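You operate a simulated robot arm through the tools that you are given. There is no shell and no other tool. Be economical: measure what you need, move in short steps, check, and stop when the job is done.

Carry out the task below with a simulated robot arm. There is one attempt and no reset: what you move stays moved.

JOB
Switch the freezer off, unlock it and take bagged book Y-25 out to the low bench.
Fine: the key stands in the lock and stays there, turned to Open; shut the lid again; other books and the dehumidifier stay as they are. Set down upright: what you pick out.

Only the result counts: the job must be done as asked and must still hold three seconds after the hand-in. Knocking over, shifting, dropping, spilling or breaking anything else fails it. Lids that push on must go on centred and level and be pressed home; caps that screw on are set level and turned clockwise until they are tight.

ROBOT AND FRAMES
A 7-joint arm with a two-finger parallel gripper on a trunk, on a base that drives. Base frame: it is fixed to the floor where the robot stands at the start and does not move with it; the origin is under the middle of the robot, x ahead of it, y to its left, z up. Readings come in mm, rad, newtons and seconds.
With the tool pointing down near the work surface it reaches from about 100 to 840 mm from the robot's upright axis, wherever it stands. Its first joint turns from -0.297 to 2.199 rad. Places, roughly: bagged book [1500, -250, 500]; dehumidifier dial [1000, -300, 900]; freezer dial [600, -400, 700]; freezer lid [500, -800, 800]; lock of the freezer [100, -600, 700]; top of the low wooden bench [1400, -300, 600]. Payload 1.57 kg.
Tool frame: the origin (TCP) lies between the finger pads and is the grasp point; the fingertips stand 30 mm ahead of it; z points along the fingers, y is the line along which they close. The gripper opens to 80 mm. The fingers are 17 mm wide and 12 mm thick; the gripper's body (40 by 82 mm) begins 80 mm behind the TCP.
Orientation is that of the tool frame in the base frame, as a unit quaternion [w, x, y, z]. With the fingers straight down and closing along the base's y, the tool's x points along the base's -x, its y along +y and its z along -z.

CONTROLS
- The arm moves only by the tool arm_command. Its argument "targets" is a list of rows, each an object (a shift or turn left out is 0, a gripper value left out holds the last) with "slide": the shift along the tool's x, y, z in units of 200 mm (1.0 is 200 mm), a list of three; "delta_rot": the turn, a rotation vector about the tool's x, y, z in units of 180 degrees (1.0 is 180 degrees), a list of three; "hand": the opening, from 0 (shut) to 1 (fully open). In form: [{"slide": [tx, ty, tz], "delta_rot": [rx, ry, rz], "hand": hand}, ...]. A call has 1 to 10 rows; each row is the pose to reach, as a shift and turn from the pose commanded when the call began, along the tool's axes at that moment. A call with a number of a shift or a turn outside -1 to 1 is refused whole. A row lasts 0.2 s, in which the tool goes at most 50 mm and 0.15 rad; a call with a longer step from one row to the next is refused whole, and so is a gripper value outside its range. A pose out of reach is approached as far as the arm can. The call stops where the force on the tool passes 40 N (or 10 N more than at its start, if that is more) or the arm is blocked; 0.2 s more then pass. Each finger travels about 45 mm/s and halts on what it meets, pressing with about 41 N; the grip force reading is that of the motor and also rises with nothing between the fingers. The clock runs only during rows and for 0.2 s after the last one: add rows that repeat a pose to give the fingers time. It gives the time, the measured TCP pose, the force on the tool (base axes), the opening and the grip force at its end, in the units of the frame above (readings bear some noise), with the torque about the TCP (base axes, N m) and any sound that the robot's microphone picked up.
- Cameras (640 x 400 px; columns grow to the right, rows downward): "scene" is now at [5.9, -247.5, 1354.4]; the picture's right is [-0.21, -0.98, 0.00], its down [-0.55, 0.12, -0.83] and it looks along [0.81, -0.17, -0.56] (base axes); focal length 214 px, centre (320, 200). "wrist" rides on the gripper at [72, -7, -122] in the tool frame; the picture's right is [0.09, 1.00, 0.00], its down [-0.84, 0.08, -0.54] and it looks along [-0.54, 0.05, 0.84] (tool axes); focal length 238 px, centre (320, 200).
- get_image(camera): a new picture of that camera. The clock stands still meanwhile.
- move_column(by): slides the trunk up (or, below 0, down) by that many mm; the arm and the scene camera ride with it, the base frame stays. It gives what a move gives, with no picture.
- roll_base(legs): drives the robot by 1 to 6 legs, each [ahead, left, turn to the left] in mm, mm and rad, along the robot's own axes; the way and the turn of a leg run together, so that a leg with both is an arc; at most 1500 mm and 3.142 rad a leg. The arm and the cameras ride along, it lands a little off, and it stops where it bumps. It gives what a move gives.
- pan_tilt(pan, tilt): turns the head with the scene camera to pan (to the left, within 1.902 rad either way) and tilt (down, from -0.506 to 1.204), counted from straight ahead of the robot. It gives what a move gives.
- probe_pixels(camera, pixels): for up to 12 pixels [column, row] of the newest picture of that camera ("zoom" is the newest enlarged one), the place [x, y, z] in the base frame of the surface seen there, good to about 3 mm. The clock stands still meanwhile.
- enlarge(camera, box): a new picture of the part [left, top, right, bottom] of that camera's present view, enlarged. The clock stands still meanwhile.
- close_job(): hands the job in; it is judged then, once.

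Go step by step. Measure first, check grasps and placings, and put right what went wrong. The budget is 80 turns and 60 pictures, counting those below and the enlarged ones. Unless the task says otherwise, let go and move clear before handing in.

The tools are called after "Request:" by a JSON object that holds its "method" and its "body". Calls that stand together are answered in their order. arm_command: Moves the arm, as the interface text tells. Its arguments: {"type":"object","properties":{"targets":{"type":"array"}},"required":["targets"]} The other tools are called the same way: move_column (by) slides the trunk up or down; roll_base (legs) drives the base; pan_tilt (pan, tilt) turns the head that bears the scene camera; get_image (camera) takes a picture; probe_pixels (camera, pixels) gives the place of the surface under pixels of a picture; enlarge (camera, box) takes an enlarged picture of a part of a camera's view; close_job () hands the job in.

At the start:

```text
clock: 0.0
tool_pos: [494.5, -23.9, 1514.2]
tcp_rot: [0.0, 0.0, 1.0, 0.0]
wrist_force: [0.9, 0.4, 0.2]
wrist_torque: [0.0, -0.02, 0.01]
finger_gap: 79.9
grasp_force: 0.0
trunk travel left (down, up): [-732.0, 57.0]
robot x, y, heading: [0.2, 1.1, -0.003]
head pan, tilt: [-0.213, 0.597]
```

scene: 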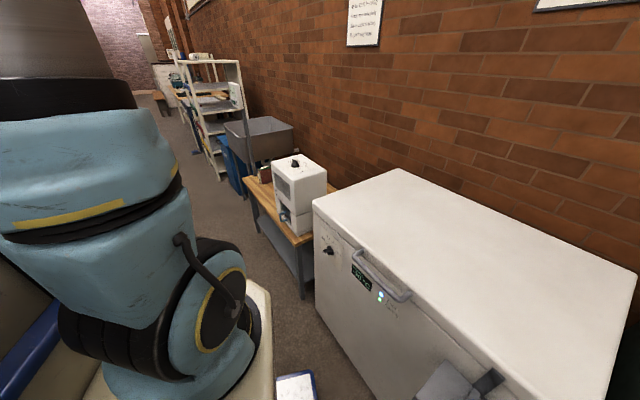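
wrist: 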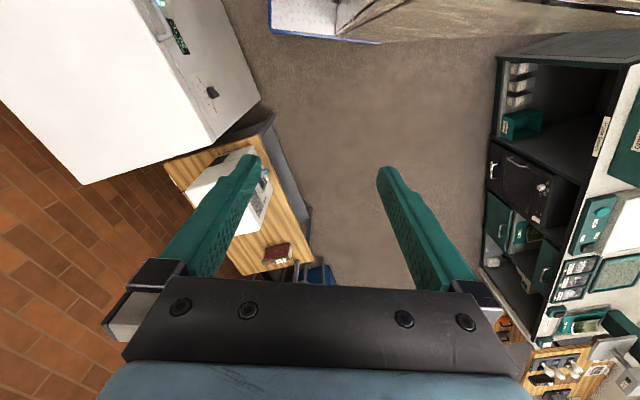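

The freezer stands to the right with its dial at (329,251), display at (360,275) and handle at (382,275). I'll look closer and turn the head toward the lock.

Request:
{"method": "enlarge", "body": {"camera": "scene", "box": [220, 120, 420, 320]}}

Request:
{"method": "probe_pixels", "body": {"camera": "scene", "pixels": [[329, 251], [313, 203], [400, 168], [638, 270], [355, 255], [408, 297], [360, 275], [380, 294], [322, 300], [488, 382], [445, 380], [265, 190]]}}

Request:
{"method": "pan_tilt", "body": {"pan": -1.2, "tilt": 0.75}}

Request:
{"method": "get_image", "body": {"camera": "scene"}}

```text
2.00 times, centred on (320, 220) of scene
```

zoom: 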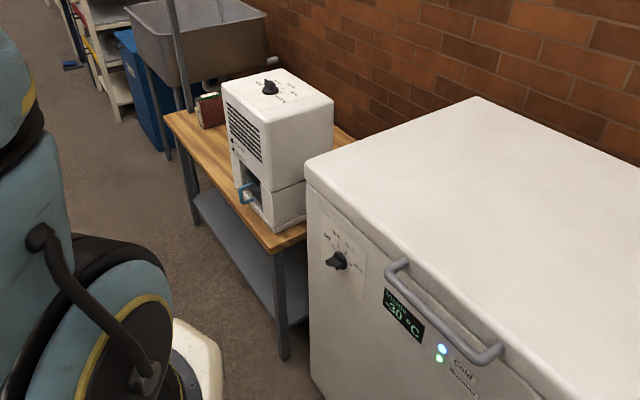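

```text
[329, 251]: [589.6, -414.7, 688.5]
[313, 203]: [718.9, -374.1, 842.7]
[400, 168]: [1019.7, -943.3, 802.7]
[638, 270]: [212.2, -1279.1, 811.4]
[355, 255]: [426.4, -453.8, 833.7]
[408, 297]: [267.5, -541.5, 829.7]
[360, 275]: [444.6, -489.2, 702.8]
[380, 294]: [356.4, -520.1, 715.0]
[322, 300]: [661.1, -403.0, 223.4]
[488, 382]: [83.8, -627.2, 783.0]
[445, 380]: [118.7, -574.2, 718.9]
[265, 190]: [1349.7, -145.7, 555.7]
```

```text
clock: 1.3
tool_pos: [493.8, -24.4, 1515.1]
tcp_rot: [0.001, 0.0, 1.0, 0.0]
wrist_force: [-0.4, 0.3, 0.6]
wrist_torque: [-0.02, 0.0, 0.0]
finger_gap: 79.9
grasp_force: 0.2
trunk travel left (down, up): [-732.0, 57.0]
robot x, y, heading: [-2.0, -2.5, -0.001]
head pan, tilt: [-1.201, 0.75]
```

```text
56 pictures are left
```

scene: 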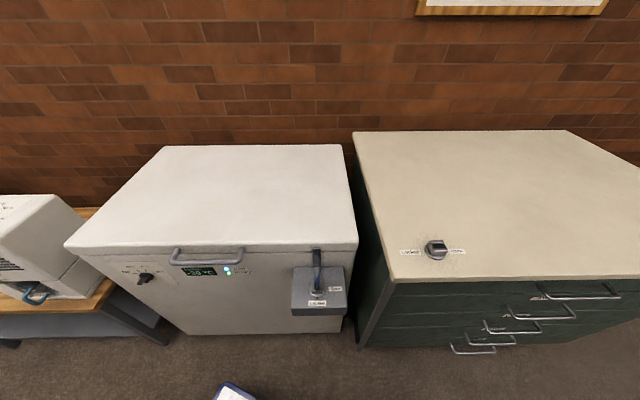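

The freezer front now shows the dial at (146,278), display, and the hasp/lock box at (318,290). I'll zoom on these for labels.

Request:
{"method": "enlarge", "body": {"camera": "scene", "box": [100, 235, 260, 335]}}

Request:
{"method": "enlarge", "body": {"camera": "scene", "box": [270, 235, 370, 325]}}

Request:
{"method": "probe_pixels", "body": {"camera": "scene", "pixels": [[146, 278], [66, 244], [357, 247], [340, 145], [166, 147], [175, 253], [242, 253], [208, 249], [318, 292], [317, 260], [320, 302], [280, 280]]}}

```text
4.00 times, centred on (180, 285) of scene
```

zoom: 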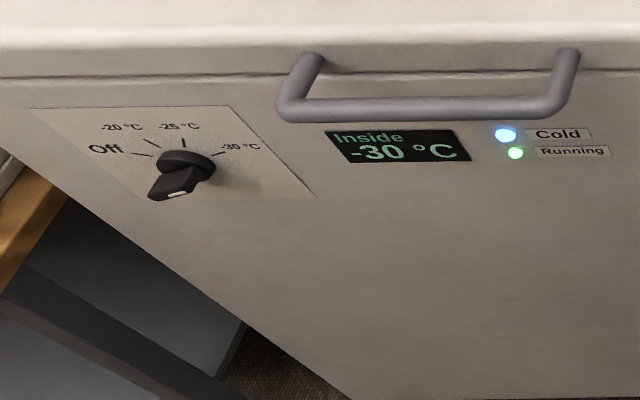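

```text
4.44 times, centred on (320, 280) of scene
```

zoom: 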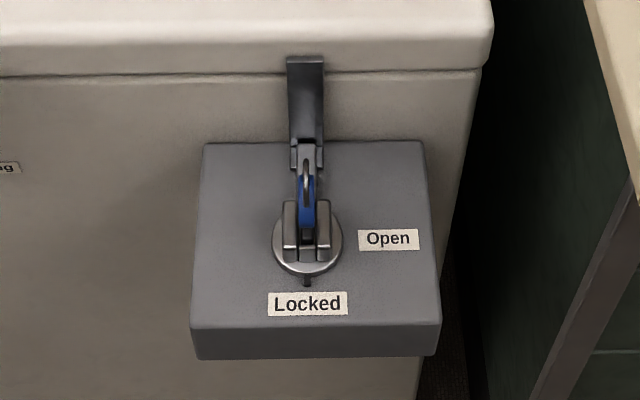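

```text
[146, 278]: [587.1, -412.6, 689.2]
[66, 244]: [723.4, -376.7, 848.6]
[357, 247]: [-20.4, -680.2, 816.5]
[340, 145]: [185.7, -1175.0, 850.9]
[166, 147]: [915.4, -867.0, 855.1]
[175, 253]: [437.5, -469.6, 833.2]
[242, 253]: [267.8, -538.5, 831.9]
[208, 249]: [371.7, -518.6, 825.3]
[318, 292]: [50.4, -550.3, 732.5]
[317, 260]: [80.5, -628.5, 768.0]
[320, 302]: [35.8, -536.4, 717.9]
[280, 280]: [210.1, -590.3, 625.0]
```

The dial reads Off/-20/-25/-30 and the key stands at Locked; the freezer is yawed about 0.387 rad, front normal (-0.38, 0.93). I'll drive in front of the dial facing it and view it.

Request:
{"method": "roll_base", "body": {"legs": [[250, 120, 0], [0, 0, -1.182]]}}

Request:
{"method": "pan_tilt", "body": {"pan": 0.0, "tilt": 0.8}}

Request:
{"method": "get_image", "body": {"camera": "scene"}}

```text
clock: 6.2
tool_pos: [413.0, -348.3, 1514.5]
tcp_rot: [0.0, 0.559, 0.829, -0.001]
wrist_force: [0.6, 0.1, 0.2]
wrist_torque: [0.0, -0.02, 0.02]
finger_gap: 79.9
grasp_force: 0.0
trunk travel left (down, up): [-732.0, 57.0]
robot x, y, heading: [246.7, 119.0, -1.189]
head pan, tilt: [-1.201, 0.75]
```

```text
clock: 7.6
tool_pos: [411.4, -348.2, 1513.9]
tcp_rot: [0.0, 0.558, 0.83, 0.0]
wrist_force: [0.0, -1.2, -0.7]
wrist_torque: [0.01, -0.02, -0.01]
finger_gap: 79.8
grasp_force: 0.0
trunk travel left (down, up): [-732.0, 57.0]
robot x, y, heading: [247.2, 117.9, -1.176]
head pan, tilt: [0.0, 0.799]
```

```text
53 pictures are left
```

scene: 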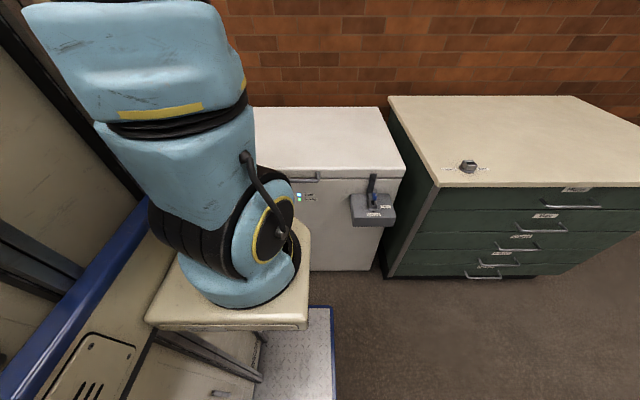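

The arm hides the dial from the head, so I'll use the wrist camera. Pitch the tool to horizontal up here, then lower the trunk.

Request:
{"method": "arm_command", "body": {"targets": [{"delta_rot": [0, -0.047, 0]}, {"delta_rot": [0, -0.094, 0]}, {"delta_rot": [0, -0.141, 0]}, {"delta_rot": [0, -0.188, 0]}, {"delta_rot": [0, -0.235, 0]}, {"delta_rot": [0, -0.282, 0]}, {"delta_rot": [0, -0.329, 0]}, {"delta_rot": [0, -0.376, 0]}, {"delta_rot": [0, -0.423, 0]}, {"delta_rot": [0, -0.47, 0]}]}}

Request:
{"method": "arm_command", "body": {"targets": [{"delta_rot": [0, -0.03, 0]}, {"delta_rot": [0, -0.03, 0]}]}}

Request:
{"method": "move_column", "body": {"by": -600}}

Request:
{"method": "get_image", "body": {"camera": "wrist"}}

```text
clock: 9.8
tool_pos: [519.0, -420.6, 1506.9]
tcp_rot: [0.558, 0.413, 0.615, -0.375]
wrist_force: [-0.4, 0.2, 0.0]
wrist_torque: [-0.02, 0.01, 0.01]
finger_gap: 80.0
grasp_force: 0.1
out of reach, approached as far as the arm can: row 4, 5, 6, 7, 8, 9, 10
trunk travel left (down, up): [-732.0, 57.0]
robot x, y, heading: [249.7, 119.9, -1.183]
head pan, tilt: [0.0, 0.799]
```

```text
clock: 10.4
tool_pos: [518.5, -420.1, 1507.3]
tcp_rot: [0.586, 0.395, 0.586, -0.396]
wrist_force: [0.2, 0.3, 0.4]
wrist_torque: [0.02, 0.05, 0.0]
finger_gap: 79.9
grasp_force: 0.2
trunk travel left (down, up): [-732.0, 57.0]
robot x, y, heading: [250.7, 121.5, -1.19]
head pan, tilt: [0.0, 0.799]
```

```text
refused: -600 is not a number from -400 to 400
```

```text
52 pictures are left
```

wrist: 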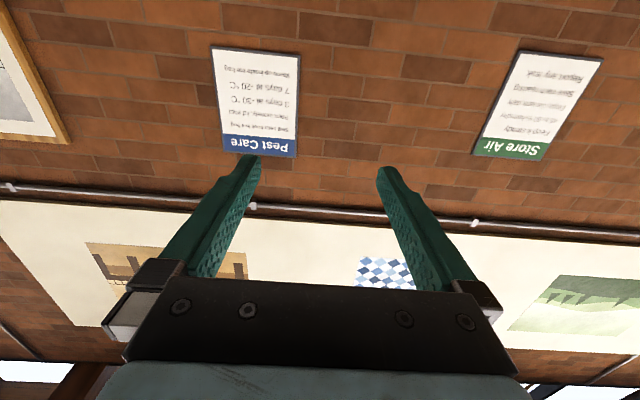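

The horizontal tool can't come closer than ~600 mm ahead, so I'll back the base 160 mm, then lower the trunk.

Request:
{"method": "roll_base", "body": {"legs": [[-160, 0, 0]]}}

Request:
{"method": "move_column", "body": {"by": -400}}

Request:
{"method": "move_column", "body": {"by": -300}}

Request:
{"method": "get_image", "body": {"camera": "wrist"}}

```text
clock: 11.8
tool_pos: [457.7, -272.4, 1507.4]
tcp_rot: [0.586, 0.395, 0.586, -0.395]
wrist_force: [0.1, 0.3, 1.0]
wrist_torque: [0.01, 0.04, 0.0]
finger_gap: 79.9
grasp_force: 0.0
trunk travel left (down, up): [-732.0, 57.0]
robot x, y, heading: [190.4, 269.6, -1.188]
head pan, tilt: [0.0, 0.799]
```

```text
clock: 13.0
tool_pos: [451.9, -264.2, 1537.1]
tcp_rot: [0.655, 0.389, 0.512, -0.396]
wrist_force: [-0.1, 0.1, -0.4]
wrist_torque: [-0.04, -0.03, 0.01]
finger_gap: 79.8
grasp_force: 0.1
trunk travel left (down, up): [-655.0, 135.0]
robot x, y, heading: [187.3, 264.3, -1.184]
head pan, tilt: [0.0, 0.799]
stopped: the arm was blocked; the commanded pose is now the measured one
```

```text
clock: 14.1
tool_pos: [437.9, -253.2, 1572.8]
tcp_rot: [0.711, 0.383, 0.441, -0.393]
wrist_force: [0.1, 0.4, 0.8]
wrist_torque: [0.03, 0.03, -0.01]
finger_gap: 79.9
grasp_force: 0.0
trunk travel left (down, up): [-594.0, 196.0]
robot x, y, heading: [187.7, 265.7, -1.181]
head pan, tilt: [0.0, 0.799]
stopped: the arm was blocked; the commanded pose is now the measured one
```

```text
51 pictures are left
```

wrist: 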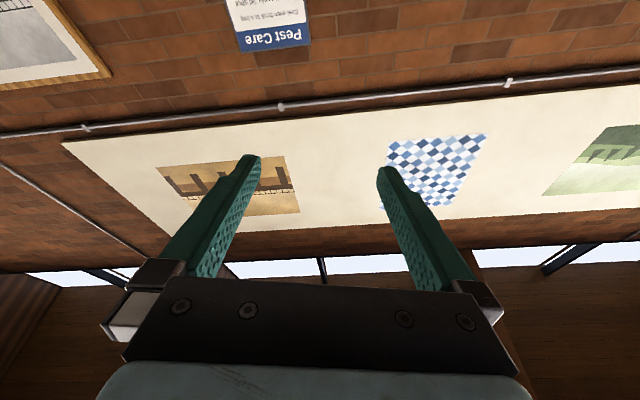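

Lowering the trunk got the arm blocked, so I'll look at the arm's surroundings from the head.

Request:
{"method": "pan_tilt", "body": {"pan": 0.5, "tilt": 0.9}}

Request:
{"method": "get_image", "body": {"camera": "scene"}}

```text
clock: 15.0
tool_pos: [438.8, -253.9, 1572.3]
tcp_rot: [0.71, 0.382, 0.444, -0.391]
wrist_force: [-0.5, 0.3, -0.1]
wrist_torque: [0.04, 0.03, -0.01]
finger_gap: 79.8
grasp_force: 0.1
trunk travel left (down, up): [-594.0, 196.0]
robot x, y, heading: [189.9, 267.9, -1.185]
head pan, tilt: [0.499, 0.901]
```

```text
50 pictures are left
```

scene: 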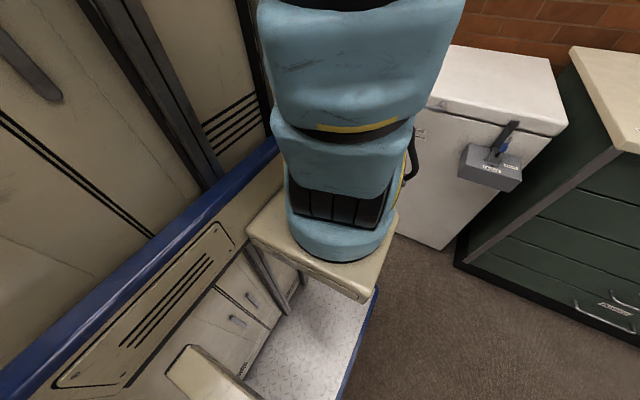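

The arm's bracket rides on the mast at left; I need its height, so I'll probe a few points of bracket and arm.

Request:
{"method": "probe_pixels", "body": {"camera": "scene", "pixels": [[270, 225], [340, 285], [330, 245], [340, 120], [360, 60], [330, 330], [250, 120], [200, 270], [330, 10], [220, 385]]}}

```text
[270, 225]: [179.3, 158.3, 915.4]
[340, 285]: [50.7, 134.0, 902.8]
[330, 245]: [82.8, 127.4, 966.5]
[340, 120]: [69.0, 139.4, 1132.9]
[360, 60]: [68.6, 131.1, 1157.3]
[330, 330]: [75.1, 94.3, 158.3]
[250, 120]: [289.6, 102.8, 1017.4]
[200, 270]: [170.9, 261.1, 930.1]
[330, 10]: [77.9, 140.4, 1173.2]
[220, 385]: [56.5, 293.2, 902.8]
```

The bracket is at z≈915 and the TCP is 650 mm above it, near the arm's top limit. I'll straighten the tool to horizontal while lowering it with the arm, forward of the body.

Request:
{"method": "arm_command", "body": {"targets": [{"slide": [0.177, -0.037, -0.06], "delta_rot": [0, 0.026, -0.016]}, {"slide": [0.353, -0.074, -0.119], "delta_rot": [0, 0.051, -0.032]}, {"slide": [0.53, -0.111, -0.179], "delta_rot": [0, 0.077, -0.048]}, {"slide": [0.707, -0.148, -0.238], "delta_rot": [0, 0.102, -0.064]}, {"slide": [0.8835, -0.185, -0.298], "delta_rot": [0, 0.102, -0.064]}]}}

Request:
{"method": "arm_command", "body": {"targets": [{"slide": [0.25, 0, 0]}, {"slide": [0.5, 0, 0]}, {"slide": [0.75, 0, 0]}, {"slide": [1.0, 0, 0]}]}}

Request:
{"method": "move_column", "body": {"by": -250}}

```text
clock: 16.0
tool_pos: [435.7, -264.9, 1546.6]
tcp_rot: [0.667, 0.393, 0.491, -0.399]
wrist_force: [-0.5, 0.0, -0.6]
wrist_torque: [-0.03, -0.03, -0.02]
finger_gap: 80.2
grasp_force: 0.1
out of reach, approached as far as the arm can: row 1, 2, 3, 4
trunk travel left (down, up): [-594.0, 196.0]
robot x, y, heading: [189.3, 269.3, -1.188]
head pan, tilt: [0.499, 0.901]
stopped in row 4: the arm was blocked; the commanded pose is now the measured one
```

```text
clock: 16.5
tool_pos: [437.0, -242.4, 1593.1]
tcp_rot: [0.742, 0.372, 0.401, -0.387]
wrist_force: [0.2, 0.3, -0.1]
wrist_torque: [-0.01, -0.01, 0.02]
finger_gap: 80.0
grasp_force: 0.0
trunk travel left (down, up): [-594.0, 196.0]
robot x, y, heading: [188.8, 266.5, -1.19]
head pan, tilt: [0.499, 0.901]
stopped in row 2: the arm was blocked; the commanded pose is now the measured one
```

```text
clock: 17.5
tool_pos: [409.5, -227.1, 1621.2]
tcp_rot: [0.783, 0.363, 0.334, -0.38]
wrist_force: [-0.3, -0.1, -0.4]
wrist_torque: [0.0, -0.01, -0.03]
finger_gap: 80.0
grasp_force: 0.1
trunk travel left (down, up): [-543.0, 247.0]
robot x, y, heading: [189.7, 269.4, -1.183]
head pan, tilt: [0.499, 0.901]
stopped: the arm was blocked; the commanded pose is now the measured one
```

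Still blocked with the TCP rising. I'll look at the upper arm to see what it touches.

Request:
{"method": "pan_tilt", "body": {"pan": 0.9, "tilt": 0.0}}

Request:
{"method": "get_image", "body": {"camera": "scene"}}

```text
clock: 18.7
tool_pos: [411.2, -226.9, 1620.2]
tcp_rot: [0.781, 0.362, 0.339, -0.379]
wrist_force: [-0.7, 0.7, 0.3]
wrist_torque: [0.01, 0.01, -0.01]
finger_gap: 79.9
grasp_force: 0.0
trunk travel left (down, up): [-543.0, 247.0]
robot x, y, heading: [194.0, 272.7, -1.183]
head pan, tilt: [0.901, 0.0]
```

```text
49 pictures are left
```

scene: 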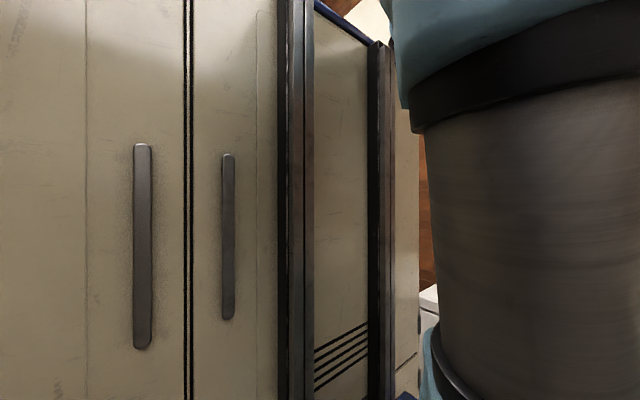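

The robot's own tall cabinet is at the left; the folded elbow likely rests on its top. I'll raise the trunk again, then reach forward and down to unfold.

Request:
{"method": "move_column", "body": {"by": 240}}

Request:
{"method": "arm_command", "body": {"targets": [{"slide": [0.131, -0.041, 0.035], "delta_rot": [0.001, 0.034, -0.021]}, {"slide": [0.262, -0.082, 0.07], "delta_rot": [0.002, 0.069, -0.042]}, {"slide": [0.393, -0.123, 0.105], "delta_rot": [0.002, 0.103, -0.064]}, {"slide": [0.523, -0.164, 0.14], "delta_rot": [0.003, 0.138, -0.085]}, {"slide": [0.654, -0.205, 0.175], "delta_rot": [0.004, 0.172, -0.106]}, {"slide": [0.654, -0.205, 0.175], "delta_rot": [0.004, 0.172, -0.106]}]}}

```text
clock: 21.2
tool_pos: [414.0, -225.7, 1861.1]
tcp_rot: [0.781, 0.362, 0.338, -0.38]
wrist_force: [0.2, 0.2, 0.0]
wrist_torque: [-0.01, -0.02, 0.03]
finger_gap: 80.0
grasp_force: 0.1
trunk travel left (down, up): [-783.0, 7.0]
robot x, y, heading: [189.2, 267.1, -1.184]
head pan, tilt: [0.901, 0.0]
```

```text
clock: 22.6
tool_pos: [453.7, -318.5, 1760.5]
tcp_rot: [0.589, 0.394, 0.586, -0.394]
wrist_force: [-0.8, 0.3, -0.2]
wrist_torque: [0.0, -0.02, -0.02]
finger_gap: 80.1
grasp_force: 0.0
trunk travel left (down, up): [-783.0, 7.0]
robot x, y, heading: [190.8, 270.6, -1.183]
head pan, tilt: [0.901, 0.0]
```

Unblocked and level. Continue down with the arm, slightly forward.

Request:
{"method": "arm_command", "body": {"targets": [{"slide": [0.24, 0, 0.05]}, {"slide": [0.48, 0, 0.1]}, {"slide": [0.72, 0, 0.15]}, {"slide": [0.96, 0, 0.2]}, {"slide": [0.96, 0, 0.2]}]}}

Request:
{"method": "arm_command", "body": {"targets": [{"slide": [0.24, 0, 0]}, {"slide": [0.48, 0, 0]}, {"slide": [0.72, 0, 0]}, {"slide": [0.96, 0, 0]}, {"slide": [0.96, 0, 0]}]}}

Request:
{"method": "move_column", "body": {"by": -350}}

```text
clock: 23.8
tool_pos: [469.0, -358.5, 1567.1]
tcp_rot: [0.589, 0.394, 0.586, -0.394]
wrist_force: [0.1, 0.4, -1.0]
wrist_torque: [0.01, 0.02, -0.02]
finger_gap: 80.1
grasp_force: 0.0
trunk travel left (down, up): [-783.0, 7.0]
robot x, y, heading: [189.8, 269.1, -1.183]
head pan, tilt: [0.901, 0.0]
```

```text
clock: 25.0
tool_pos: [468.9, -356.6, 1374.2]
tcp_rot: [0.588, 0.395, 0.585, -0.395]
wrist_force: [0.1, 0.3, 0.2]
wrist_torque: [-0.02, -0.02, -0.02]
finger_gap: 80.0
grasp_force: 0.0
trunk travel left (down, up): [-783.0, 7.0]
robot x, y, heading: [192.5, 270.4, -1.191]
head pan, tilt: [0.901, 0.0]
```

```text
clock: 28.4
tool_pos: [467.5, -355.2, 1025.4]
tcp_rot: [0.589, 0.394, 0.585, -0.395]
wrist_force: [0.1, -0.6, -0.1]
wrist_torque: [0.0, -0.02, 0.01]
finger_gap: 79.8
grasp_force: 0.1
trunk travel left (down, up): [-433.0, 357.0]
robot x, y, heading: [187.1, 266.9, -1.189]
head pan, tilt: [0.901, 0.0]
```

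Works. Now lower the trunk 300 mm and move left about 85 mm to face the dial, then view.

Request:
{"method": "move_column", "body": {"by": -320}}

Request:
{"method": "arm_command", "body": {"targets": [{"slide": [0, 0.2, 0]}, {"slide": [0, 0.42, 0]}, {"slide": [0, 0.42, 0]}]}}

Request:
{"method": "enlarge", "body": {"camera": "wrist", "box": [160, 0, 480, 200]}}

```text
clock: 31.6
tool_pos: [468.4, -354.9, 705.1]
tcp_rot: [0.589, 0.393, 0.586, -0.394]
wrist_force: [-0.1, 0.3, -1.0]
wrist_torque: [0.01, 0.0, 0.03]
finger_gap: 80.1
grasp_force: 0.1
trunk travel left (down, up): [-113.0, 677.0]
robot x, y, heading: [188.5, 269.1, -1.183]
head pan, tilt: [0.901, 0.0]
```

```text
clock: 32.6
tool_pos: [504.0, -365.7, 697.9]
tcp_rot: [0.564, 0.421, 0.568, -0.427]
wrist_force: [0.3, -0.3, -0.4]
wrist_torque: [-0.01, 0.01, 0.01]
finger_gap: 79.6
grasp_force: 0.0
trunk travel left (down, up): [-113.0, 677.0]
robot x, y, heading: [189.9, 267.1, -1.186]
head pan, tilt: [0.901, 0.0]
stopped in row 3: the arm was blocked; the commanded pose is now the measured one
```

```text
2.00 times, centred on (320, 100) of wrist
```

zoom: 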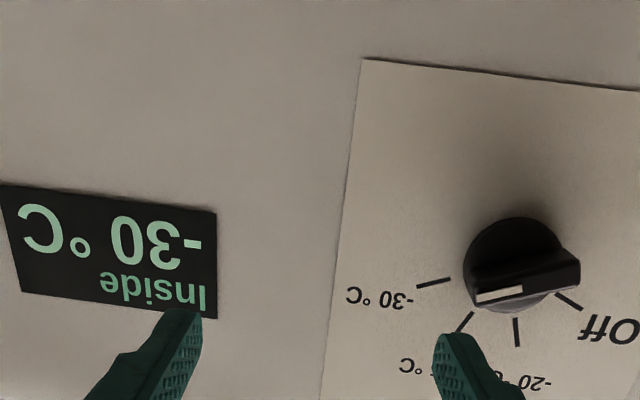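

The dial pointer (white stripe) is at -30; Off is the far-left mark (upside-down picture). The arm was blocked going left, so I'll shift with the base instead; first measure the marks.

Request:
{"method": "probe_pixels", "body": {"camera": "zoom", "pixels": [[447, 279], [420, 286], [472, 314], [459, 330], [516, 319], [517, 345], [558, 294], [580, 308], [500, 296], [575, 272], [400, 150], [600, 180]]}}

Request:
{"method": "arm_command", "body": {"targets": [{"slide": [0, -0.15, -0.03]}, {"slide": [0, -0.15, -0.03]}]}}

```text
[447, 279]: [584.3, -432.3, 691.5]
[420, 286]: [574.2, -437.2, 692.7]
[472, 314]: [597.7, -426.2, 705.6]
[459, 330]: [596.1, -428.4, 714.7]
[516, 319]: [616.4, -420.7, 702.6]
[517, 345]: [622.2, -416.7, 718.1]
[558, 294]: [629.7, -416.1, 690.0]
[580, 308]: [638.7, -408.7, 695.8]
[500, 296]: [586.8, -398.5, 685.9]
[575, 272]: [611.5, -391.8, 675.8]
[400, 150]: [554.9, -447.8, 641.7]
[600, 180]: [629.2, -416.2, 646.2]
```

```text
clock: 33.2
tool_pos: [483.5, -361.0, 698.7]
tcp_rot: [0.568, 0.416, 0.571, -0.423]
wrist_force: [0.1, -0.5, 0.1]
wrist_torque: [0.01, 0.03, 0.01]
finger_gap: 80.0
grasp_force: 0.0
trunk travel left (down, up): [-113.0, 677.0]
robot x, y, heading: [190.3, 267.1, -1.187]
head pan, tilt: [0.901, 0.0]
```

Dial centre is at s=402 along the face, z≈680; marks at ±22.5°/±67.5° about vertical, so Off is 135° counter-clockwise from -30. I'll shift the base left, square the tool and roll it 68° so the fingers straddle the bar.

Request:
{"method": "roll_base", "body": {"legs": [[0, 105, 0]]}}

Request:
{"method": "arm_command", "body": {"targets": [{"delta_rot": [-0.028, 0, 0.003]}, {"delta_rot": [-0.028, 0, 0.003]}]}}

Request:
{"method": "arm_command", "body": {"targets": [{"delta_rot": [0, 0, 0.047]}, {"delta_rot": [0, 0, 0.094]}, {"delta_rot": [0, 0, 0.141]}, {"delta_rot": [0, 0, 0.188]}, {"delta_rot": [0, 0, 0.235]}, {"delta_rot": [0, 0, 0.282]}, {"delta_rot": [0, 0, 0.329]}, {"delta_rot": [0, 0, 0.375]}, {"delta_rot": [0, 0, 0.375]}]}}

Request:
{"method": "get_image", "body": {"camera": "wrist"}}

```text
clock: 34.3
tool_pos: [579.7, -318.9, 699.4]
tcp_rot: [0.567, 0.416, 0.571, -0.423]
wrist_force: [0.3, -0.2, -0.3]
wrist_torque: [0.01, 0.02, 0.01]
finger_gap: 80.0
grasp_force: 0.0
trunk travel left (down, up): [-113.0, 677.0]
robot x, y, heading: [288.5, 309.0, -1.184]
head pan, tilt: [0.901, 0.0]
```

```text
clock: 34.9
tool_pos: [578.8, -321.0, 700.4]
tcp_rot: [0.587, 0.393, 0.587, -0.396]
wrist_force: [0.0, 0.2, -0.1]
wrist_torque: [0.03, -0.01, -0.02]
finger_gap: 80.1
grasp_force: 0.0
trunk travel left (down, up): [-113.0, 677.0]
robot x, y, heading: [288.6, 308.1, -1.185]
head pan, tilt: [0.901, 0.0]
```

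```text
clock: 36.9
tool_pos: [579.5, -321.3, 700.6]
tcp_rot: [0.708, 0.652, 0.27, -0.002]
wrist_force: [0.2, -0.5, 0.3]
wrist_torque: [0.0, 0.0, -0.03]
finger_gap: 80.0
grasp_force: 0.0
trunk travel left (down, up): [-113.0, 677.0]
robot x, y, heading: [287.5, 307.8, -1.176]
head pan, tilt: [0.901, 0.0]
```

```text
47 pictures are left
```

wrist: 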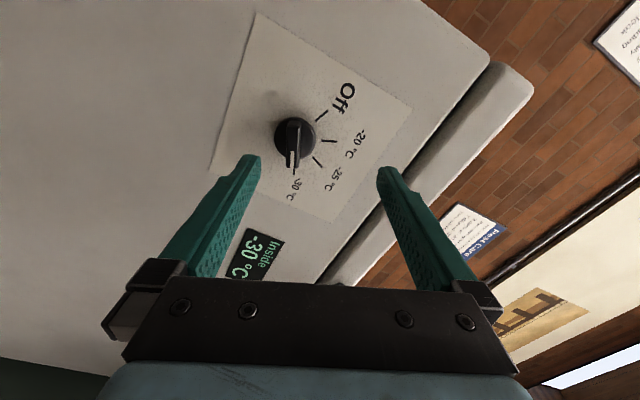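

The fingers now straddle the bar's direction (bar vertical at (297,140)). I'll probe the bar to refine its centre.

Request:
{"method": "probe_pixels", "body": {"camera": "wrist", "pixels": [[290, 120], [297, 122], [291, 150], [291, 162], [302, 125], [276, 140], [313, 140], [297, 172], [300, 118]]}}

```text
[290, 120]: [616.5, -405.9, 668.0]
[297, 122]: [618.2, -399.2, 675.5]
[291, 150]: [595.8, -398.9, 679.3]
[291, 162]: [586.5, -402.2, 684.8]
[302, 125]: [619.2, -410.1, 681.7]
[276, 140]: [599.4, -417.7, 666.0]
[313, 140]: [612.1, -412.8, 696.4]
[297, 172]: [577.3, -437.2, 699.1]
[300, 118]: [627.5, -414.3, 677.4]
```

Bar centre is (s≈403, z≈680.5), front 31 mm from the face. I'll centre, go in 69 mm and close.

Request:
{"method": "arm_command", "body": {"targets": [{"slide": [-0.017, -0.115, 0.0]}, {"slide": [-0.017, -0.115, 0.15]}, {"slide": [-0.017, -0.115, 0.3]}, {"slide": [-0.017, -0.115, 0.345]}, {"slide": [-0.017, -0.115, 0.345]}]}}

Request:
{"method": "arm_command", "body": {"targets": [{"hand": 0}, {"hand": 0}, {"hand": 0}, {"hand": 0}, {"hand": 0}, {"hand": 0}]}}

Request:
{"method": "get_image", "body": {"camera": "wrist"}}

```text
clock: 38.1
tool_pos: [593.0, -388.7, 680.8]
tcp_rot: [0.708, 0.653, 0.27, -0.003]
wrist_force: [-0.2, -0.7, 0.6]
wrist_torque: [0.01, -0.01, 0.03]
finger_gap: 80.2
grasp_force: 0.1
trunk travel left (down, up): [-113.0, 677.0]
robot x, y, heading: [284.5, 307.0, -1.184]
head pan, tilt: [0.901, 0.0]
```

```text
clock: 39.5
tool_pos: [593.4, -389.2, 680.1]
tcp_rot: [0.707, 0.654, 0.27, -0.003]
wrist_force: [-4.3, 2.9, -6.8]
wrist_torque: [0.22, 0.09, -0.14]
finger_gap: 34.6
grasp_force: 41.7
trunk travel left (down, up): [-113.0, 677.0]
robot x, y, heading: [286.5, 310.8, -1.184]
head pan, tilt: [0.901, 0.0]
```

```text
46 pictures are left
```

wrist: 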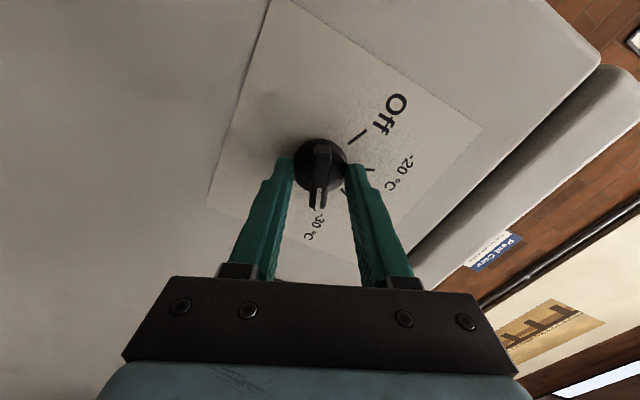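

The gap of 34.6 mm means the tips grip the round base disc; I'll back off 7 mm and close on the bar itself.

Request:
{"method": "arm_command", "body": {"targets": [{"hand": 0.6}, {"hand": 0.6, "slide": [0, 0, -0.035]}, {"hand": 0.6, "slide": [0, 0, -0.035]}, {"hand": 0, "slide": [0, 0, -0.035]}, {"hand": 0, "slide": [0, 0, -0.035]}, {"hand": 0, "slide": [0, 0, -0.035]}, {"hand": 0, "slide": [0, 0, -0.035]}, {"hand": 0, "slide": [0, 0, -0.035]}]}}

```text
clock: 41.3
tool_pos: [591.4, -382.8, 679.1]
tcp_rot: [0.707, 0.653, 0.27, -0.003]
wrist_force: [-5.6, 3.5, -10.2]
wrist_torque: [0.07, 0.06, -0.4]
finger_gap: 11.9
grasp_force: 29.4
trunk travel left (down, up): [-113.0, 677.0]
robot x, y, heading: [283.9, 306.6, -1.189]
head pan, tilt: [0.901, 0.0]
```

The bar (11.9 mm) is held. Now turn counter-clockwise (negative about tool z) toward Off.

Request:
{"method": "arm_command", "body": {"targets": [{"slide": [0, -0.012, 0], "delta_rot": [0, 0, -0.03]}, {"slide": [0, -0.012, 0], "delta_rot": [0, 0, -0.07]}, {"slide": [0, -0.012, 0], "delta_rot": [0, 0, -0.115]}, {"slide": [0, -0.012, 0], "delta_rot": [0, 0, -0.16]}, {"slide": [0, -0.012, 0], "delta_rot": [0, 0, -0.205]}, {"slide": [0, -0.012, 0], "delta_rot": [0, 0, -0.25]}, {"slide": [0, -0.012, 0], "delta_rot": [0, 0, -0.295]}, {"slide": [0, -0.012, 0], "delta_rot": [0, 0, -0.34]}, {"slide": [0, -0.012, 0], "delta_rot": [0, 0, -0.375]}]}}

Request:
{"method": "arm_command", "body": {"targets": [{"delta_rot": [0, 0, -0.045]}, {"delta_rot": [0, 0, -0.09]}, {"delta_rot": [0, 0, -0.135]}, {"delta_rot": [0, 0, -0.18]}, {"delta_rot": [0, 0, -0.225]}, {"delta_rot": [0, 0, -0.27]}, {"delta_rot": [0, 0, -0.315]}, {"delta_rot": [0, 0, -0.36]}, {"delta_rot": [0, 0, -0.385]}]}}

Request:
{"method": "get_image", "body": {"camera": "wrist"}}

```text
clock: 43.3
tool_pos: [590.2, -382.6, 678.9]
tcp_rot: [0.587, 0.393, 0.586, -0.397]
wrist_force: [-10.1, -9.5, 12.5]
wrist_torque: [-0.3, -0.15, -0.17]
finger_gap: 11.8
grasp_force: 29.4
trunk travel left (down, up): [-113.0, 677.0]
robot x, y, heading: [285.4, 306.3, -1.181]
head pan, tilt: [0.901, 0.0]
```

```text
clock: 45.3
tool_pos: [589.0, -384.2, 679.8]
tcp_rot: [0.256, -0.008, 0.705, -0.661]
wrist_force: [-26.5, -10.6, 20.2]
wrist_torque: [0.21, -0.59, -0.58]
finger_gap: 12.3
grasp_force: 29.3
trunk travel left (down, up): [-113.0, 677.0]
robot x, y, heading: [286.7, 308.9, -1.187]
head pan, tilt: [0.901, 0.0]
```

```text
45 pictures are left
```

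wrist: 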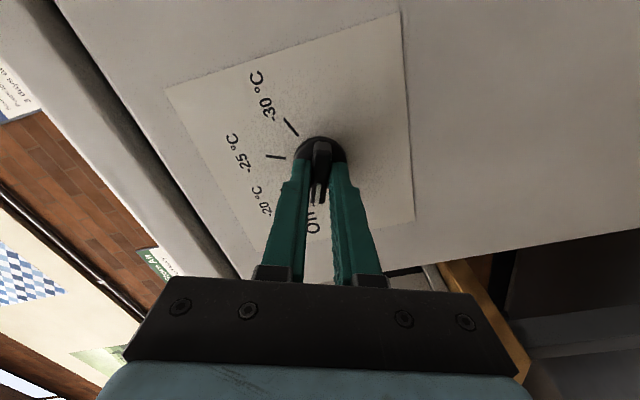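

Knob's stripe now points at Off. Release, back away and inspect.

Request:
{"method": "arm_command", "body": {"targets": [{"hand": 0.7}, {"hand": 0.7}, {"hand": 0.7}, {"hand": 0.7, "slide": [0, 0, -0.2]}, {"hand": 0.7, "slide": [0, 0, -0.4]}, {"hand": 0.7, "slide": [0, 0, -0.4]}]}}

Request:
{"method": "enlarge", "body": {"camera": "wrist", "box": [160, 20, 480, 220]}}

```text
clock: 46.7
tool_pos: [559.7, -308.0, 678.9]
tcp_rot: [0.259, -0.011, 0.706, -0.659]
wrist_force: [0.1, -0.3, -0.6]
wrist_torque: [0.03, 0.01, 0.02]
finger_gap: 56.0
grasp_force: 0.1
trunk travel left (down, up): [-113.0, 677.0]
robot x, y, heading: [284.1, 311.2, -1.183]
head pan, tilt: [0.901, 0.0]
```

```text
2.00 times, centred on (320, 120) of wrist
```

zoom: 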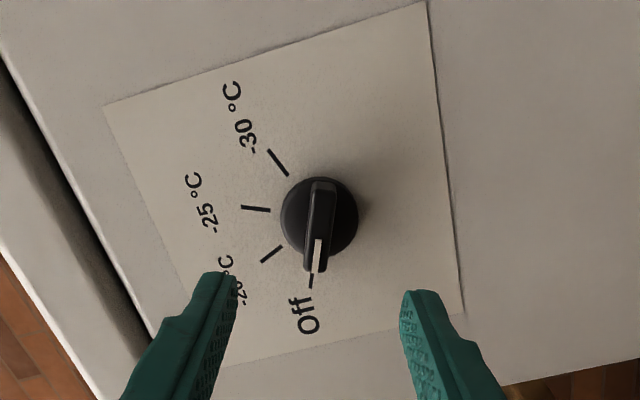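

Freezer dial is on Off. Roll the tool back to neutral and drive back and right toward the lock (s≈-165).

Request:
{"method": "arm_command", "body": {"targets": [{"delta_rot": [0, 0, 0.047]}, {"delta_rot": [0, 0, 0.094]}, {"delta_rot": [0, 0, 0.141]}, {"delta_rot": [0, 0, 0.188]}, {"delta_rot": [0, 0, 0.235]}, {"delta_rot": [0, 0, 0.282]}, {"delta_rot": [0, 0, 0.329]}, {"delta_rot": [0, 0, 0.375]}, {"delta_rot": [0, 0, 0.375]}]}}

Request:
{"method": "roll_base", "body": {"legs": [[-120, 0, 0], [0, -560, 0]]}}

Request:
{"method": "pan_tilt", "body": {"pan": 0.3, "tilt": 0.0}}

Request:
{"method": "get_image", "body": {"camera": "scene"}}

Request:
{"method": "get_image", "body": {"camera": "wrist"}}

```text
clock: 48.7
tool_pos: [560.4, -308.5, 677.5]
tcp_rot: [0.581, 0.384, 0.593, -0.405]
wrist_force: [-0.7, 0.4, 0.0]
wrist_torque: [-0.02, 0.04, 0.02]
finger_gap: 56.0
grasp_force: 0.0
trunk travel left (down, up): [-113.0, 677.0]
robot x, y, heading: [285.0, 310.0, -1.187]
head pan, tilt: [0.901, 0.0]
```

```text
clock: 52.8
tool_pos: [-15.9, -413.6, 677.4]
tcp_rot: [0.578, 0.388, 0.591, -0.409]
wrist_force: [0.0, -0.7, 0.7]
wrist_torque: [0.0, 0.0, -0.01]
finger_gap: 56.0
grasp_force: 0.0
trunk travel left (down, up): [-113.0, 677.0]
robot x, y, heading: [-278.4, 205.6, -1.204]
head pan, tilt: [0.901, 0.0]
```

```text
clock: 53.8
tool_pos: [-14.2, -414.0, 677.9]
tcp_rot: [0.578, 0.387, 0.591, -0.408]
wrist_force: [0.3, 0.6, 0.0]
wrist_torque: [-0.01, -0.01, -0.02]
finger_gap: 55.9
grasp_force: 0.2
trunk travel left (down, up): [-113.0, 677.0]
robot x, y, heading: [-276.9, 207.1, -1.199]
head pan, tilt: [0.3, 0.0]
```

```text
43 pictures are left
```

scene: 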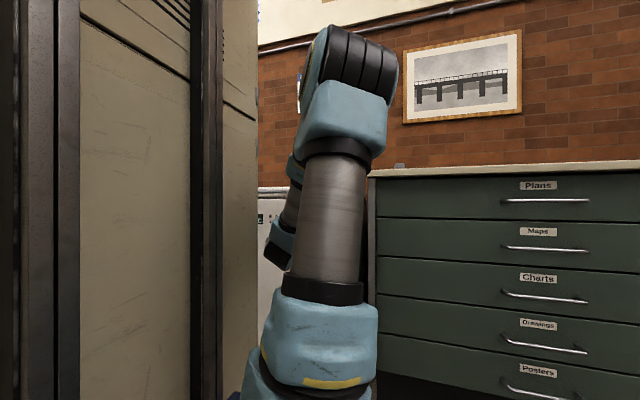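

```text
42 pictures are left
```

wrist: 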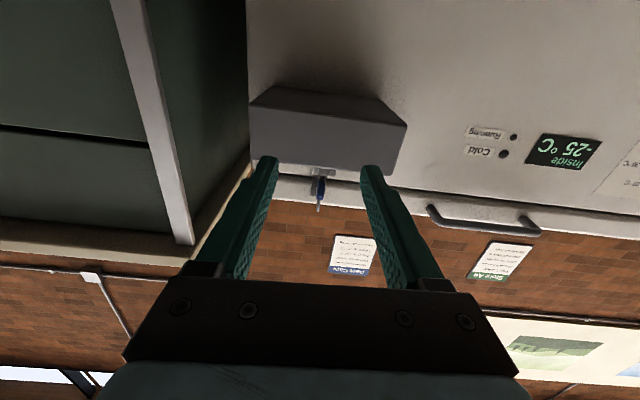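

Display changed to -25 and lights are out; the lock box top is horizontal (z≈718) with an upright key, so the tool must point down there. Raise the trunk and pitch the tool down, then look from above.

Request:
{"method": "move_column", "body": {"by": 400}}

Request:
{"method": "arm_command", "body": {"targets": [{"delta_rot": [0, 0.047, 0]}, {"delta_rot": [0, 0.094, 0]}, {"delta_rot": [0, 0.141, 0]}, {"delta_rot": [0, 0.188, 0]}, {"delta_rot": [0, 0.235, 0]}, {"delta_rot": [0, 0.282, 0]}, {"delta_rot": [0, 0.329, 0]}, {"delta_rot": [0, 0.376, 0]}, {"delta_rot": [0, 0.423, 0]}, {"delta_rot": [0, 0.47, 0]}]}}

Request:
{"method": "pan_tilt", "body": {"pan": 0.35, "tilt": 0.6}}

Request:
{"method": "get_image", "body": {"camera": "scene"}}

Request:
{"method": "get_image", "body": {"camera": "wrist"}}

```text
clock: 57.6
tool_pos: [-14.1, -414.6, 1079.1]
tcp_rot: [0.578, 0.388, 0.59, -0.409]
wrist_force: [-0.1, -0.5, -0.5]
wrist_torque: [0.03, -0.03, 0.0]
finger_gap: 55.9
grasp_force: 0.0
trunk travel left (down, up): [-513.0, 277.0]
robot x, y, heading: [-280.7, 207.3, -1.202]
head pan, tilt: [0.3, 0.0]
```

```text
clock: 59.8
tool_pos: [-13.4, -412.4, 1077.1]
tcp_rot: [0.029, 0.562, 0.826, -0.041]
wrist_force: [-0.3, -0.2, -0.6]
wrist_torque: [-0.05, -0.01, -0.03]
finger_gap: 56.0
grasp_force: 0.0
trunk travel left (down, up): [-513.0, 277.0]
robot x, y, heading: [-284.3, 208.3, -1.198]
head pan, tilt: [0.3, 0.0]
```

```text
clock: 60.8
tool_pos: [-15.0, -413.1, 1077.6]
tcp_rot: [0.031, 0.562, 0.826, -0.042]
wrist_force: [-0.1, 0.4, 1.2]
wrist_torque: [-0.01, -0.02, 0.01]
finger_gap: 55.9
grasp_force: 0.1
trunk travel left (down, up): [-513.0, 277.0]
robot x, y, heading: [-280.1, 203.4, -1.195]
head pan, tilt: [0.351, 0.6]
```

```text
41 pictures are left
```

scene: 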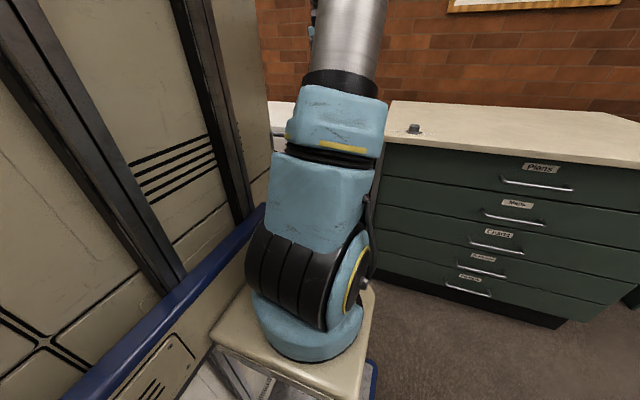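

```text
40 pictures are left
```

wrist: 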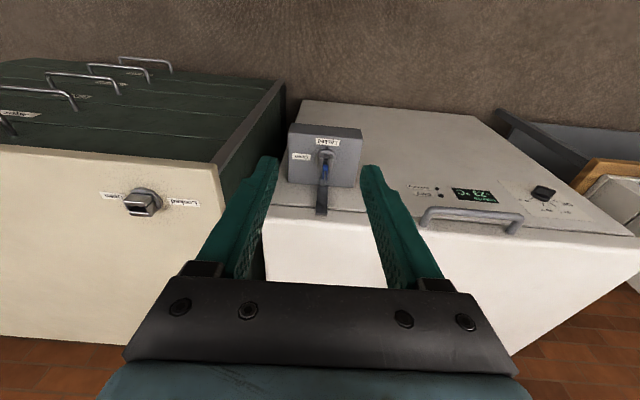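

The wrist sees the lock at (325,155) from above. Zoom on it and probe.

Request:
{"method": "enlarge", "body": {"camera": "wrist", "box": [275, 115, 375, 220]}}

Request:
{"method": "probe_pixels", "body": {"camera": "wrist", "pixels": [[325, 155], [325, 165], [325, 172], [322, 200], [300, 175], [350, 175], [292, 128], [360, 132], [325, 148], [322, 212], [345, 150], [300, 140]]}}

```text
3.81 times, centred on (325, 168) of wrist
```

zoom: 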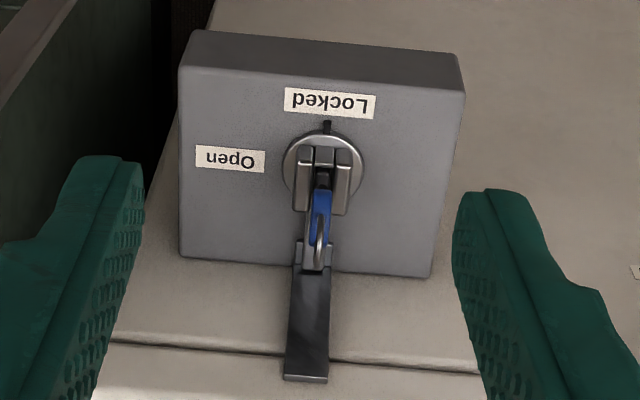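

```text
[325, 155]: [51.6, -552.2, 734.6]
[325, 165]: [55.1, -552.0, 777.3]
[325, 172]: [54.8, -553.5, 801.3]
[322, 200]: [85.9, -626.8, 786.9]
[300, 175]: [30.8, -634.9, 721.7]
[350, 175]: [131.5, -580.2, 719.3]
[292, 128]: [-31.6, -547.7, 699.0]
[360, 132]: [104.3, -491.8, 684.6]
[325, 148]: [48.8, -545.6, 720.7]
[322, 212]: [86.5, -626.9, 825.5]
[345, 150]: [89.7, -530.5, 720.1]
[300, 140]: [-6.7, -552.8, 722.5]
```

The key is upright at (54,-552), blue bow z≈760–800, flat facing left/right, so the default closing direction fits. Square the tool and move above it.

Request:
{"method": "arm_command", "body": {"targets": [{"delta_rot": [-0.011, 0.031, -0.004]}, {"delta_rot": [-0.011, 0.031, -0.004]}]}}

Request:
{"method": "arm_command", "body": {"targets": [{"slide": [-0.2, 0.02, 0.12]}, {"slide": [-0.4, 0.04, 0.24]}, {"slide": [-0.6, 0.057, 0.4]}, {"slide": [-0.774, 0.057, 0.55]}, {"slide": [-0.774, 0.057, 0.75]}, {"slide": [-0.774, 0.057, 0.9]}, {"slide": [-0.774, 0.057, 0.9]}]}}

Request:
{"method": "get_image", "body": {"camera": "wrist"}}

```text
clock: 61.4
tool_pos: [-15.0, -413.9, 1077.5]
tcp_rot: [-0.001, 0.556, 0.831, 0.0]
wrist_force: [-0.6, -0.3, -0.8]
wrist_torque: [0.0, 0.02, -0.01]
finger_gap: 55.8
grasp_force: 0.1
trunk travel left (down, up): [-513.0, 277.0]
robot x, y, heading: [-282.3, 209.0, -1.196]
head pan, tilt: [0.351, 0.6]
```

```text
refused: row 3 steps farther than a row can; nothing moved
```

```text
38 pictures are left
```

wrist: 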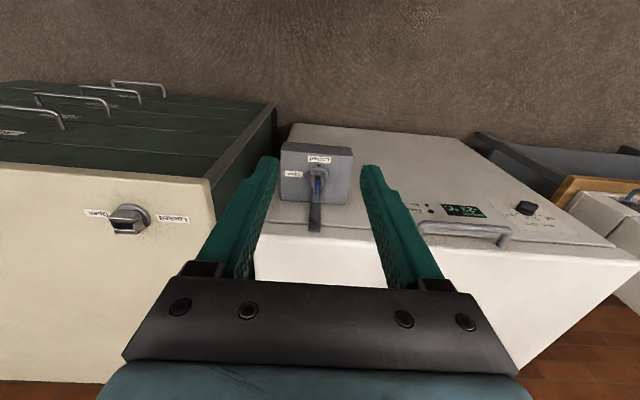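

One step was too long; resend with even steps.

Request:
{"method": "arm_command", "body": {"targets": [{"slide": [-0.19, 0.015, 0.1]}, {"slide": [-0.39, 0.03, 0.2]}, {"slide": [-0.58, 0.045, 0.32]}, {"slide": [-0.774, 0.057, 0.45]}, {"slide": [-0.774, 0.057, 0.67]}, {"slide": [-0.774, 0.057, 0.88]}, {"slide": [-0.774, 0.057, 0.88]}]}}

Request:
{"method": "get_image", "body": {"camera": "wrist"}}

```text
clock: 63.0
tool_pos: [54.3, -554.0, 901.4]
tcp_rot: [-0.001, 0.555, 0.832, 0.0]
wrist_force: [-0.6, 0.7, -0.8]
wrist_torque: [0.03, -0.02, 0.02]
finger_gap: 55.9
grasp_force: 0.1
trunk travel left (down, up): [-513.0, 277.0]
robot x, y, heading: [-282.2, 205.4, -1.197]
head pan, tilt: [0.351, 0.6]
```

```text
37 pictures are left
```

wrist: 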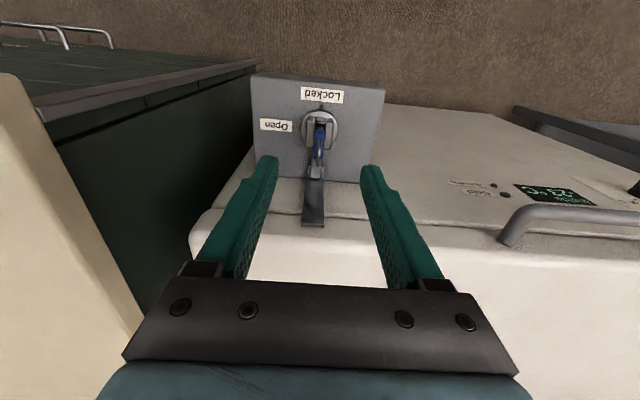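

Request:
{"method": "probe_pixels", "body": {"camera": "wrist", "pixels": [[320, 130], [319, 140], [318, 150], [317, 160], [316, 170], [311, 125], [330, 125], [321, 125], [313, 172], [322, 112]]}}

Request:
{"method": "enlarge", "body": {"camera": "wrist", "box": [285, 80, 365, 240]}}

```text
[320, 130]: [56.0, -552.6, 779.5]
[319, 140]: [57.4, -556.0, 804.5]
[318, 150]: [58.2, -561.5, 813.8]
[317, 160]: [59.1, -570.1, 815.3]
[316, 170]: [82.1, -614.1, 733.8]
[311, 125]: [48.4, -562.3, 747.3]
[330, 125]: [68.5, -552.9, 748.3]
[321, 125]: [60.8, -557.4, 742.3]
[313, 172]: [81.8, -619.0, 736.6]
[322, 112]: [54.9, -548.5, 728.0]
```

```text
2.50 times, centred on (325, 160) of wrist
```

zoom: 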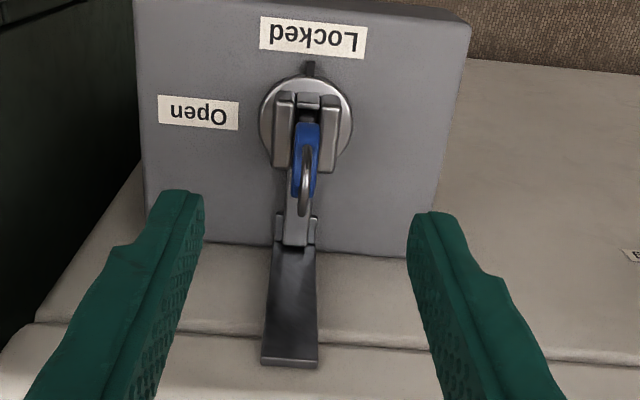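

Key bow spans z≈748–815 at s≈-157, d≈-541. Adjust slightly, descend 107 mm and close gently.

Request:
{"method": "arm_command", "body": {"targets": [{"slide": [-0.038, 0.012, 0.0]}, {"slide": [-0.038, 0.012, 0.2]}, {"slide": [-0.038, 0.012, 0.4]}, {"slide": [-0.038, 0.012, 0.54]}, {"slide": [-0.038, 0.012, 0.54]}]}}

Request:
{"method": "arm_command", "body": {"targets": [{"hand": 0}, {"hand": 0}, {"hand": 0}, {"hand": 0}, {"hand": 0}, {"hand": 0}]}}

Request:
{"method": "get_image", "body": {"camera": "wrist"}}

```text
clock: 64.2
tool_pos: [59.3, -559.5, 795.5]
tcp_rot: [0.0, 0.556, 0.831, 0.0]
wrist_force: [-0.2, 0.2, 0.7]
wrist_torque: [-0.03, -0.02, 0.01]
finger_gap: 56.1
grasp_force: 0.1
trunk travel left (down, up): [-513.0, 277.0]
robot x, y, heading: [-280.2, 206.7, -1.197]
head pan, tilt: [0.351, 0.6]
```

```text
clock: 65.6
tool_pos: [58.4, -559.4, 795.3]
tcp_rot: [-0.001, 0.557, 0.831, -0.001]
wrist_force: [-5.7, -1.2, -0.6]
wrist_torque: [-0.12, 0.27, -0.08]
finger_gap: 8.8
grasp_force: 27.3
trunk travel left (down, up): [-513.0, 277.0]
robot x, y, heading: [-280.6, 207.8, -1.195]
head pan, tilt: [0.351, 0.6]
```

```text
35 pictures are left
```

wrist: 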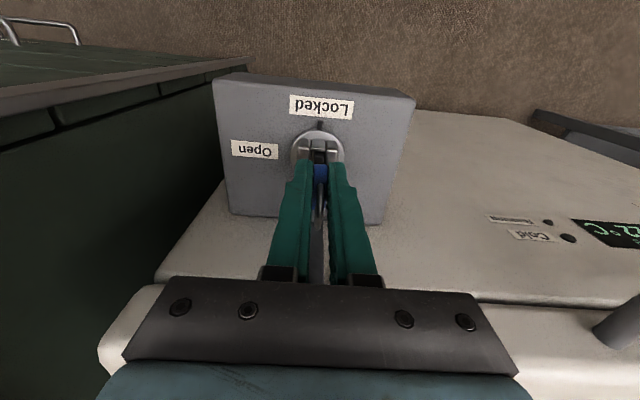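

Key held (8.8 mm). Turn 90° counter-clockwise seen from above toward Open.

Request:
{"method": "arm_command", "body": {"targets": [{"delta_rot": [0, 0, -0.04]}, {"delta_rot": [0, 0, -0.08]}, {"delta_rot": [0, 0, -0.125]}, {"delta_rot": [0, 0, -0.17]}, {"delta_rot": [0, 0, -0.215]}, {"delta_rot": [0, 0, -0.26]}, {"delta_rot": [0, 0, -0.305]}, {"delta_rot": [0, 0, -0.35]}, {"delta_rot": [0, 0, -0.395]}, {"delta_rot": [0, 0, -0.44]}]}}

Request:
{"method": "arm_command", "body": {"targets": [{"delta_rot": [0, 0, -0.04]}, {"delta_rot": [0, 0, -0.065]}, {"delta_rot": [0, 0, -0.065]}]}}

Request:
{"method": "get_image", "body": {"camera": "wrist"}}

```text
clock: 67.6
tool_pos: [55.8, -565.2, 795.8]
tcp_rot: [-0.002, -0.01, 1.0, -0.005]
wrist_force: [-1.0, -10.6, 1.7]
wrist_torque: [-0.49, 0.06, -0.04]
finger_gap: 9.2
grasp_force: 27.6
trunk travel left (down, up): [-513.0, 277.0]
robot x, y, heading: [-282.2, 204.0, -1.197]
head pan, tilt: [0.351, 0.6]
stopped in row 9: the force on the tool passed its limit at 40 N (the readings are from after the stop); the commanded pose is now the measured one
```

```text
clock: 68.4
tool_pos: [55.1, -563.8, 796.1]
tcp_rot: [-0.002, -0.113, 0.994, -0.005]
wrist_force: [-2.9, -21.5, 2.9]
wrist_torque: [-0.97, 0.18, -0.13]
finger_gap: 9.8
grasp_force: 28.2
trunk travel left (down, up): [-513.0, 277.0]
robot x, y, heading: [-280.8, 205.3, -1.196]
head pan, tilt: [0.351, 0.6]
```

```text
34 pictures are left
```

wrist: 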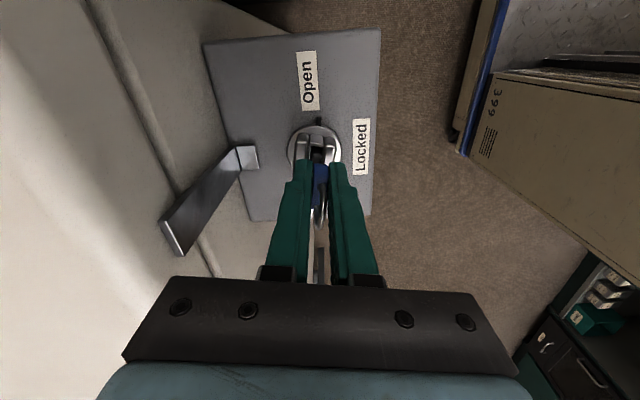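

Turned ~81°; the notch is near Open, with a 21 N side load from slight off-axis. Shift 4 mm to relieve it and finish the last ~10°.

Request:
{"method": "arm_command", "body": {"targets": [{"slide": [0, -0.02, 0]}, {"slide": [0, -0.02, 0], "delta_rot": [0, 0, -0.03]}, {"slide": [0, -0.02, 0], "delta_rot": [0, 0, -0.058]}, {"slide": [0, -0.02, 0], "delta_rot": [0, 0, -0.058]}]}}

Request:
{"method": "enlarge", "body": {"camera": "wrist", "box": [230, 40, 400, 240]}}

```text
clock: 69.4
tool_pos: [56.7, -567.6, 795.3]
tcp_rot: [-0.004, -0.203, 0.979, -0.004]
wrist_force: [-16.5, -10.5, 5.5]
wrist_torque: [-0.5, 0.7, -0.08]
finger_gap: 8.8
grasp_force: 27.8
trunk travel left (down, up): [-513.0, 277.0]
robot x, y, heading: [-281.2, 206.8, -1.202]
head pan, tilt: [0.351, 0.6]
```

```text
2.00 times, centred on (315, 140) of wrist
```

zoom: 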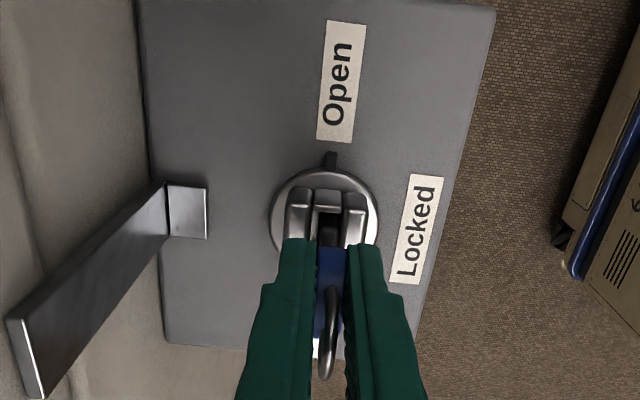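

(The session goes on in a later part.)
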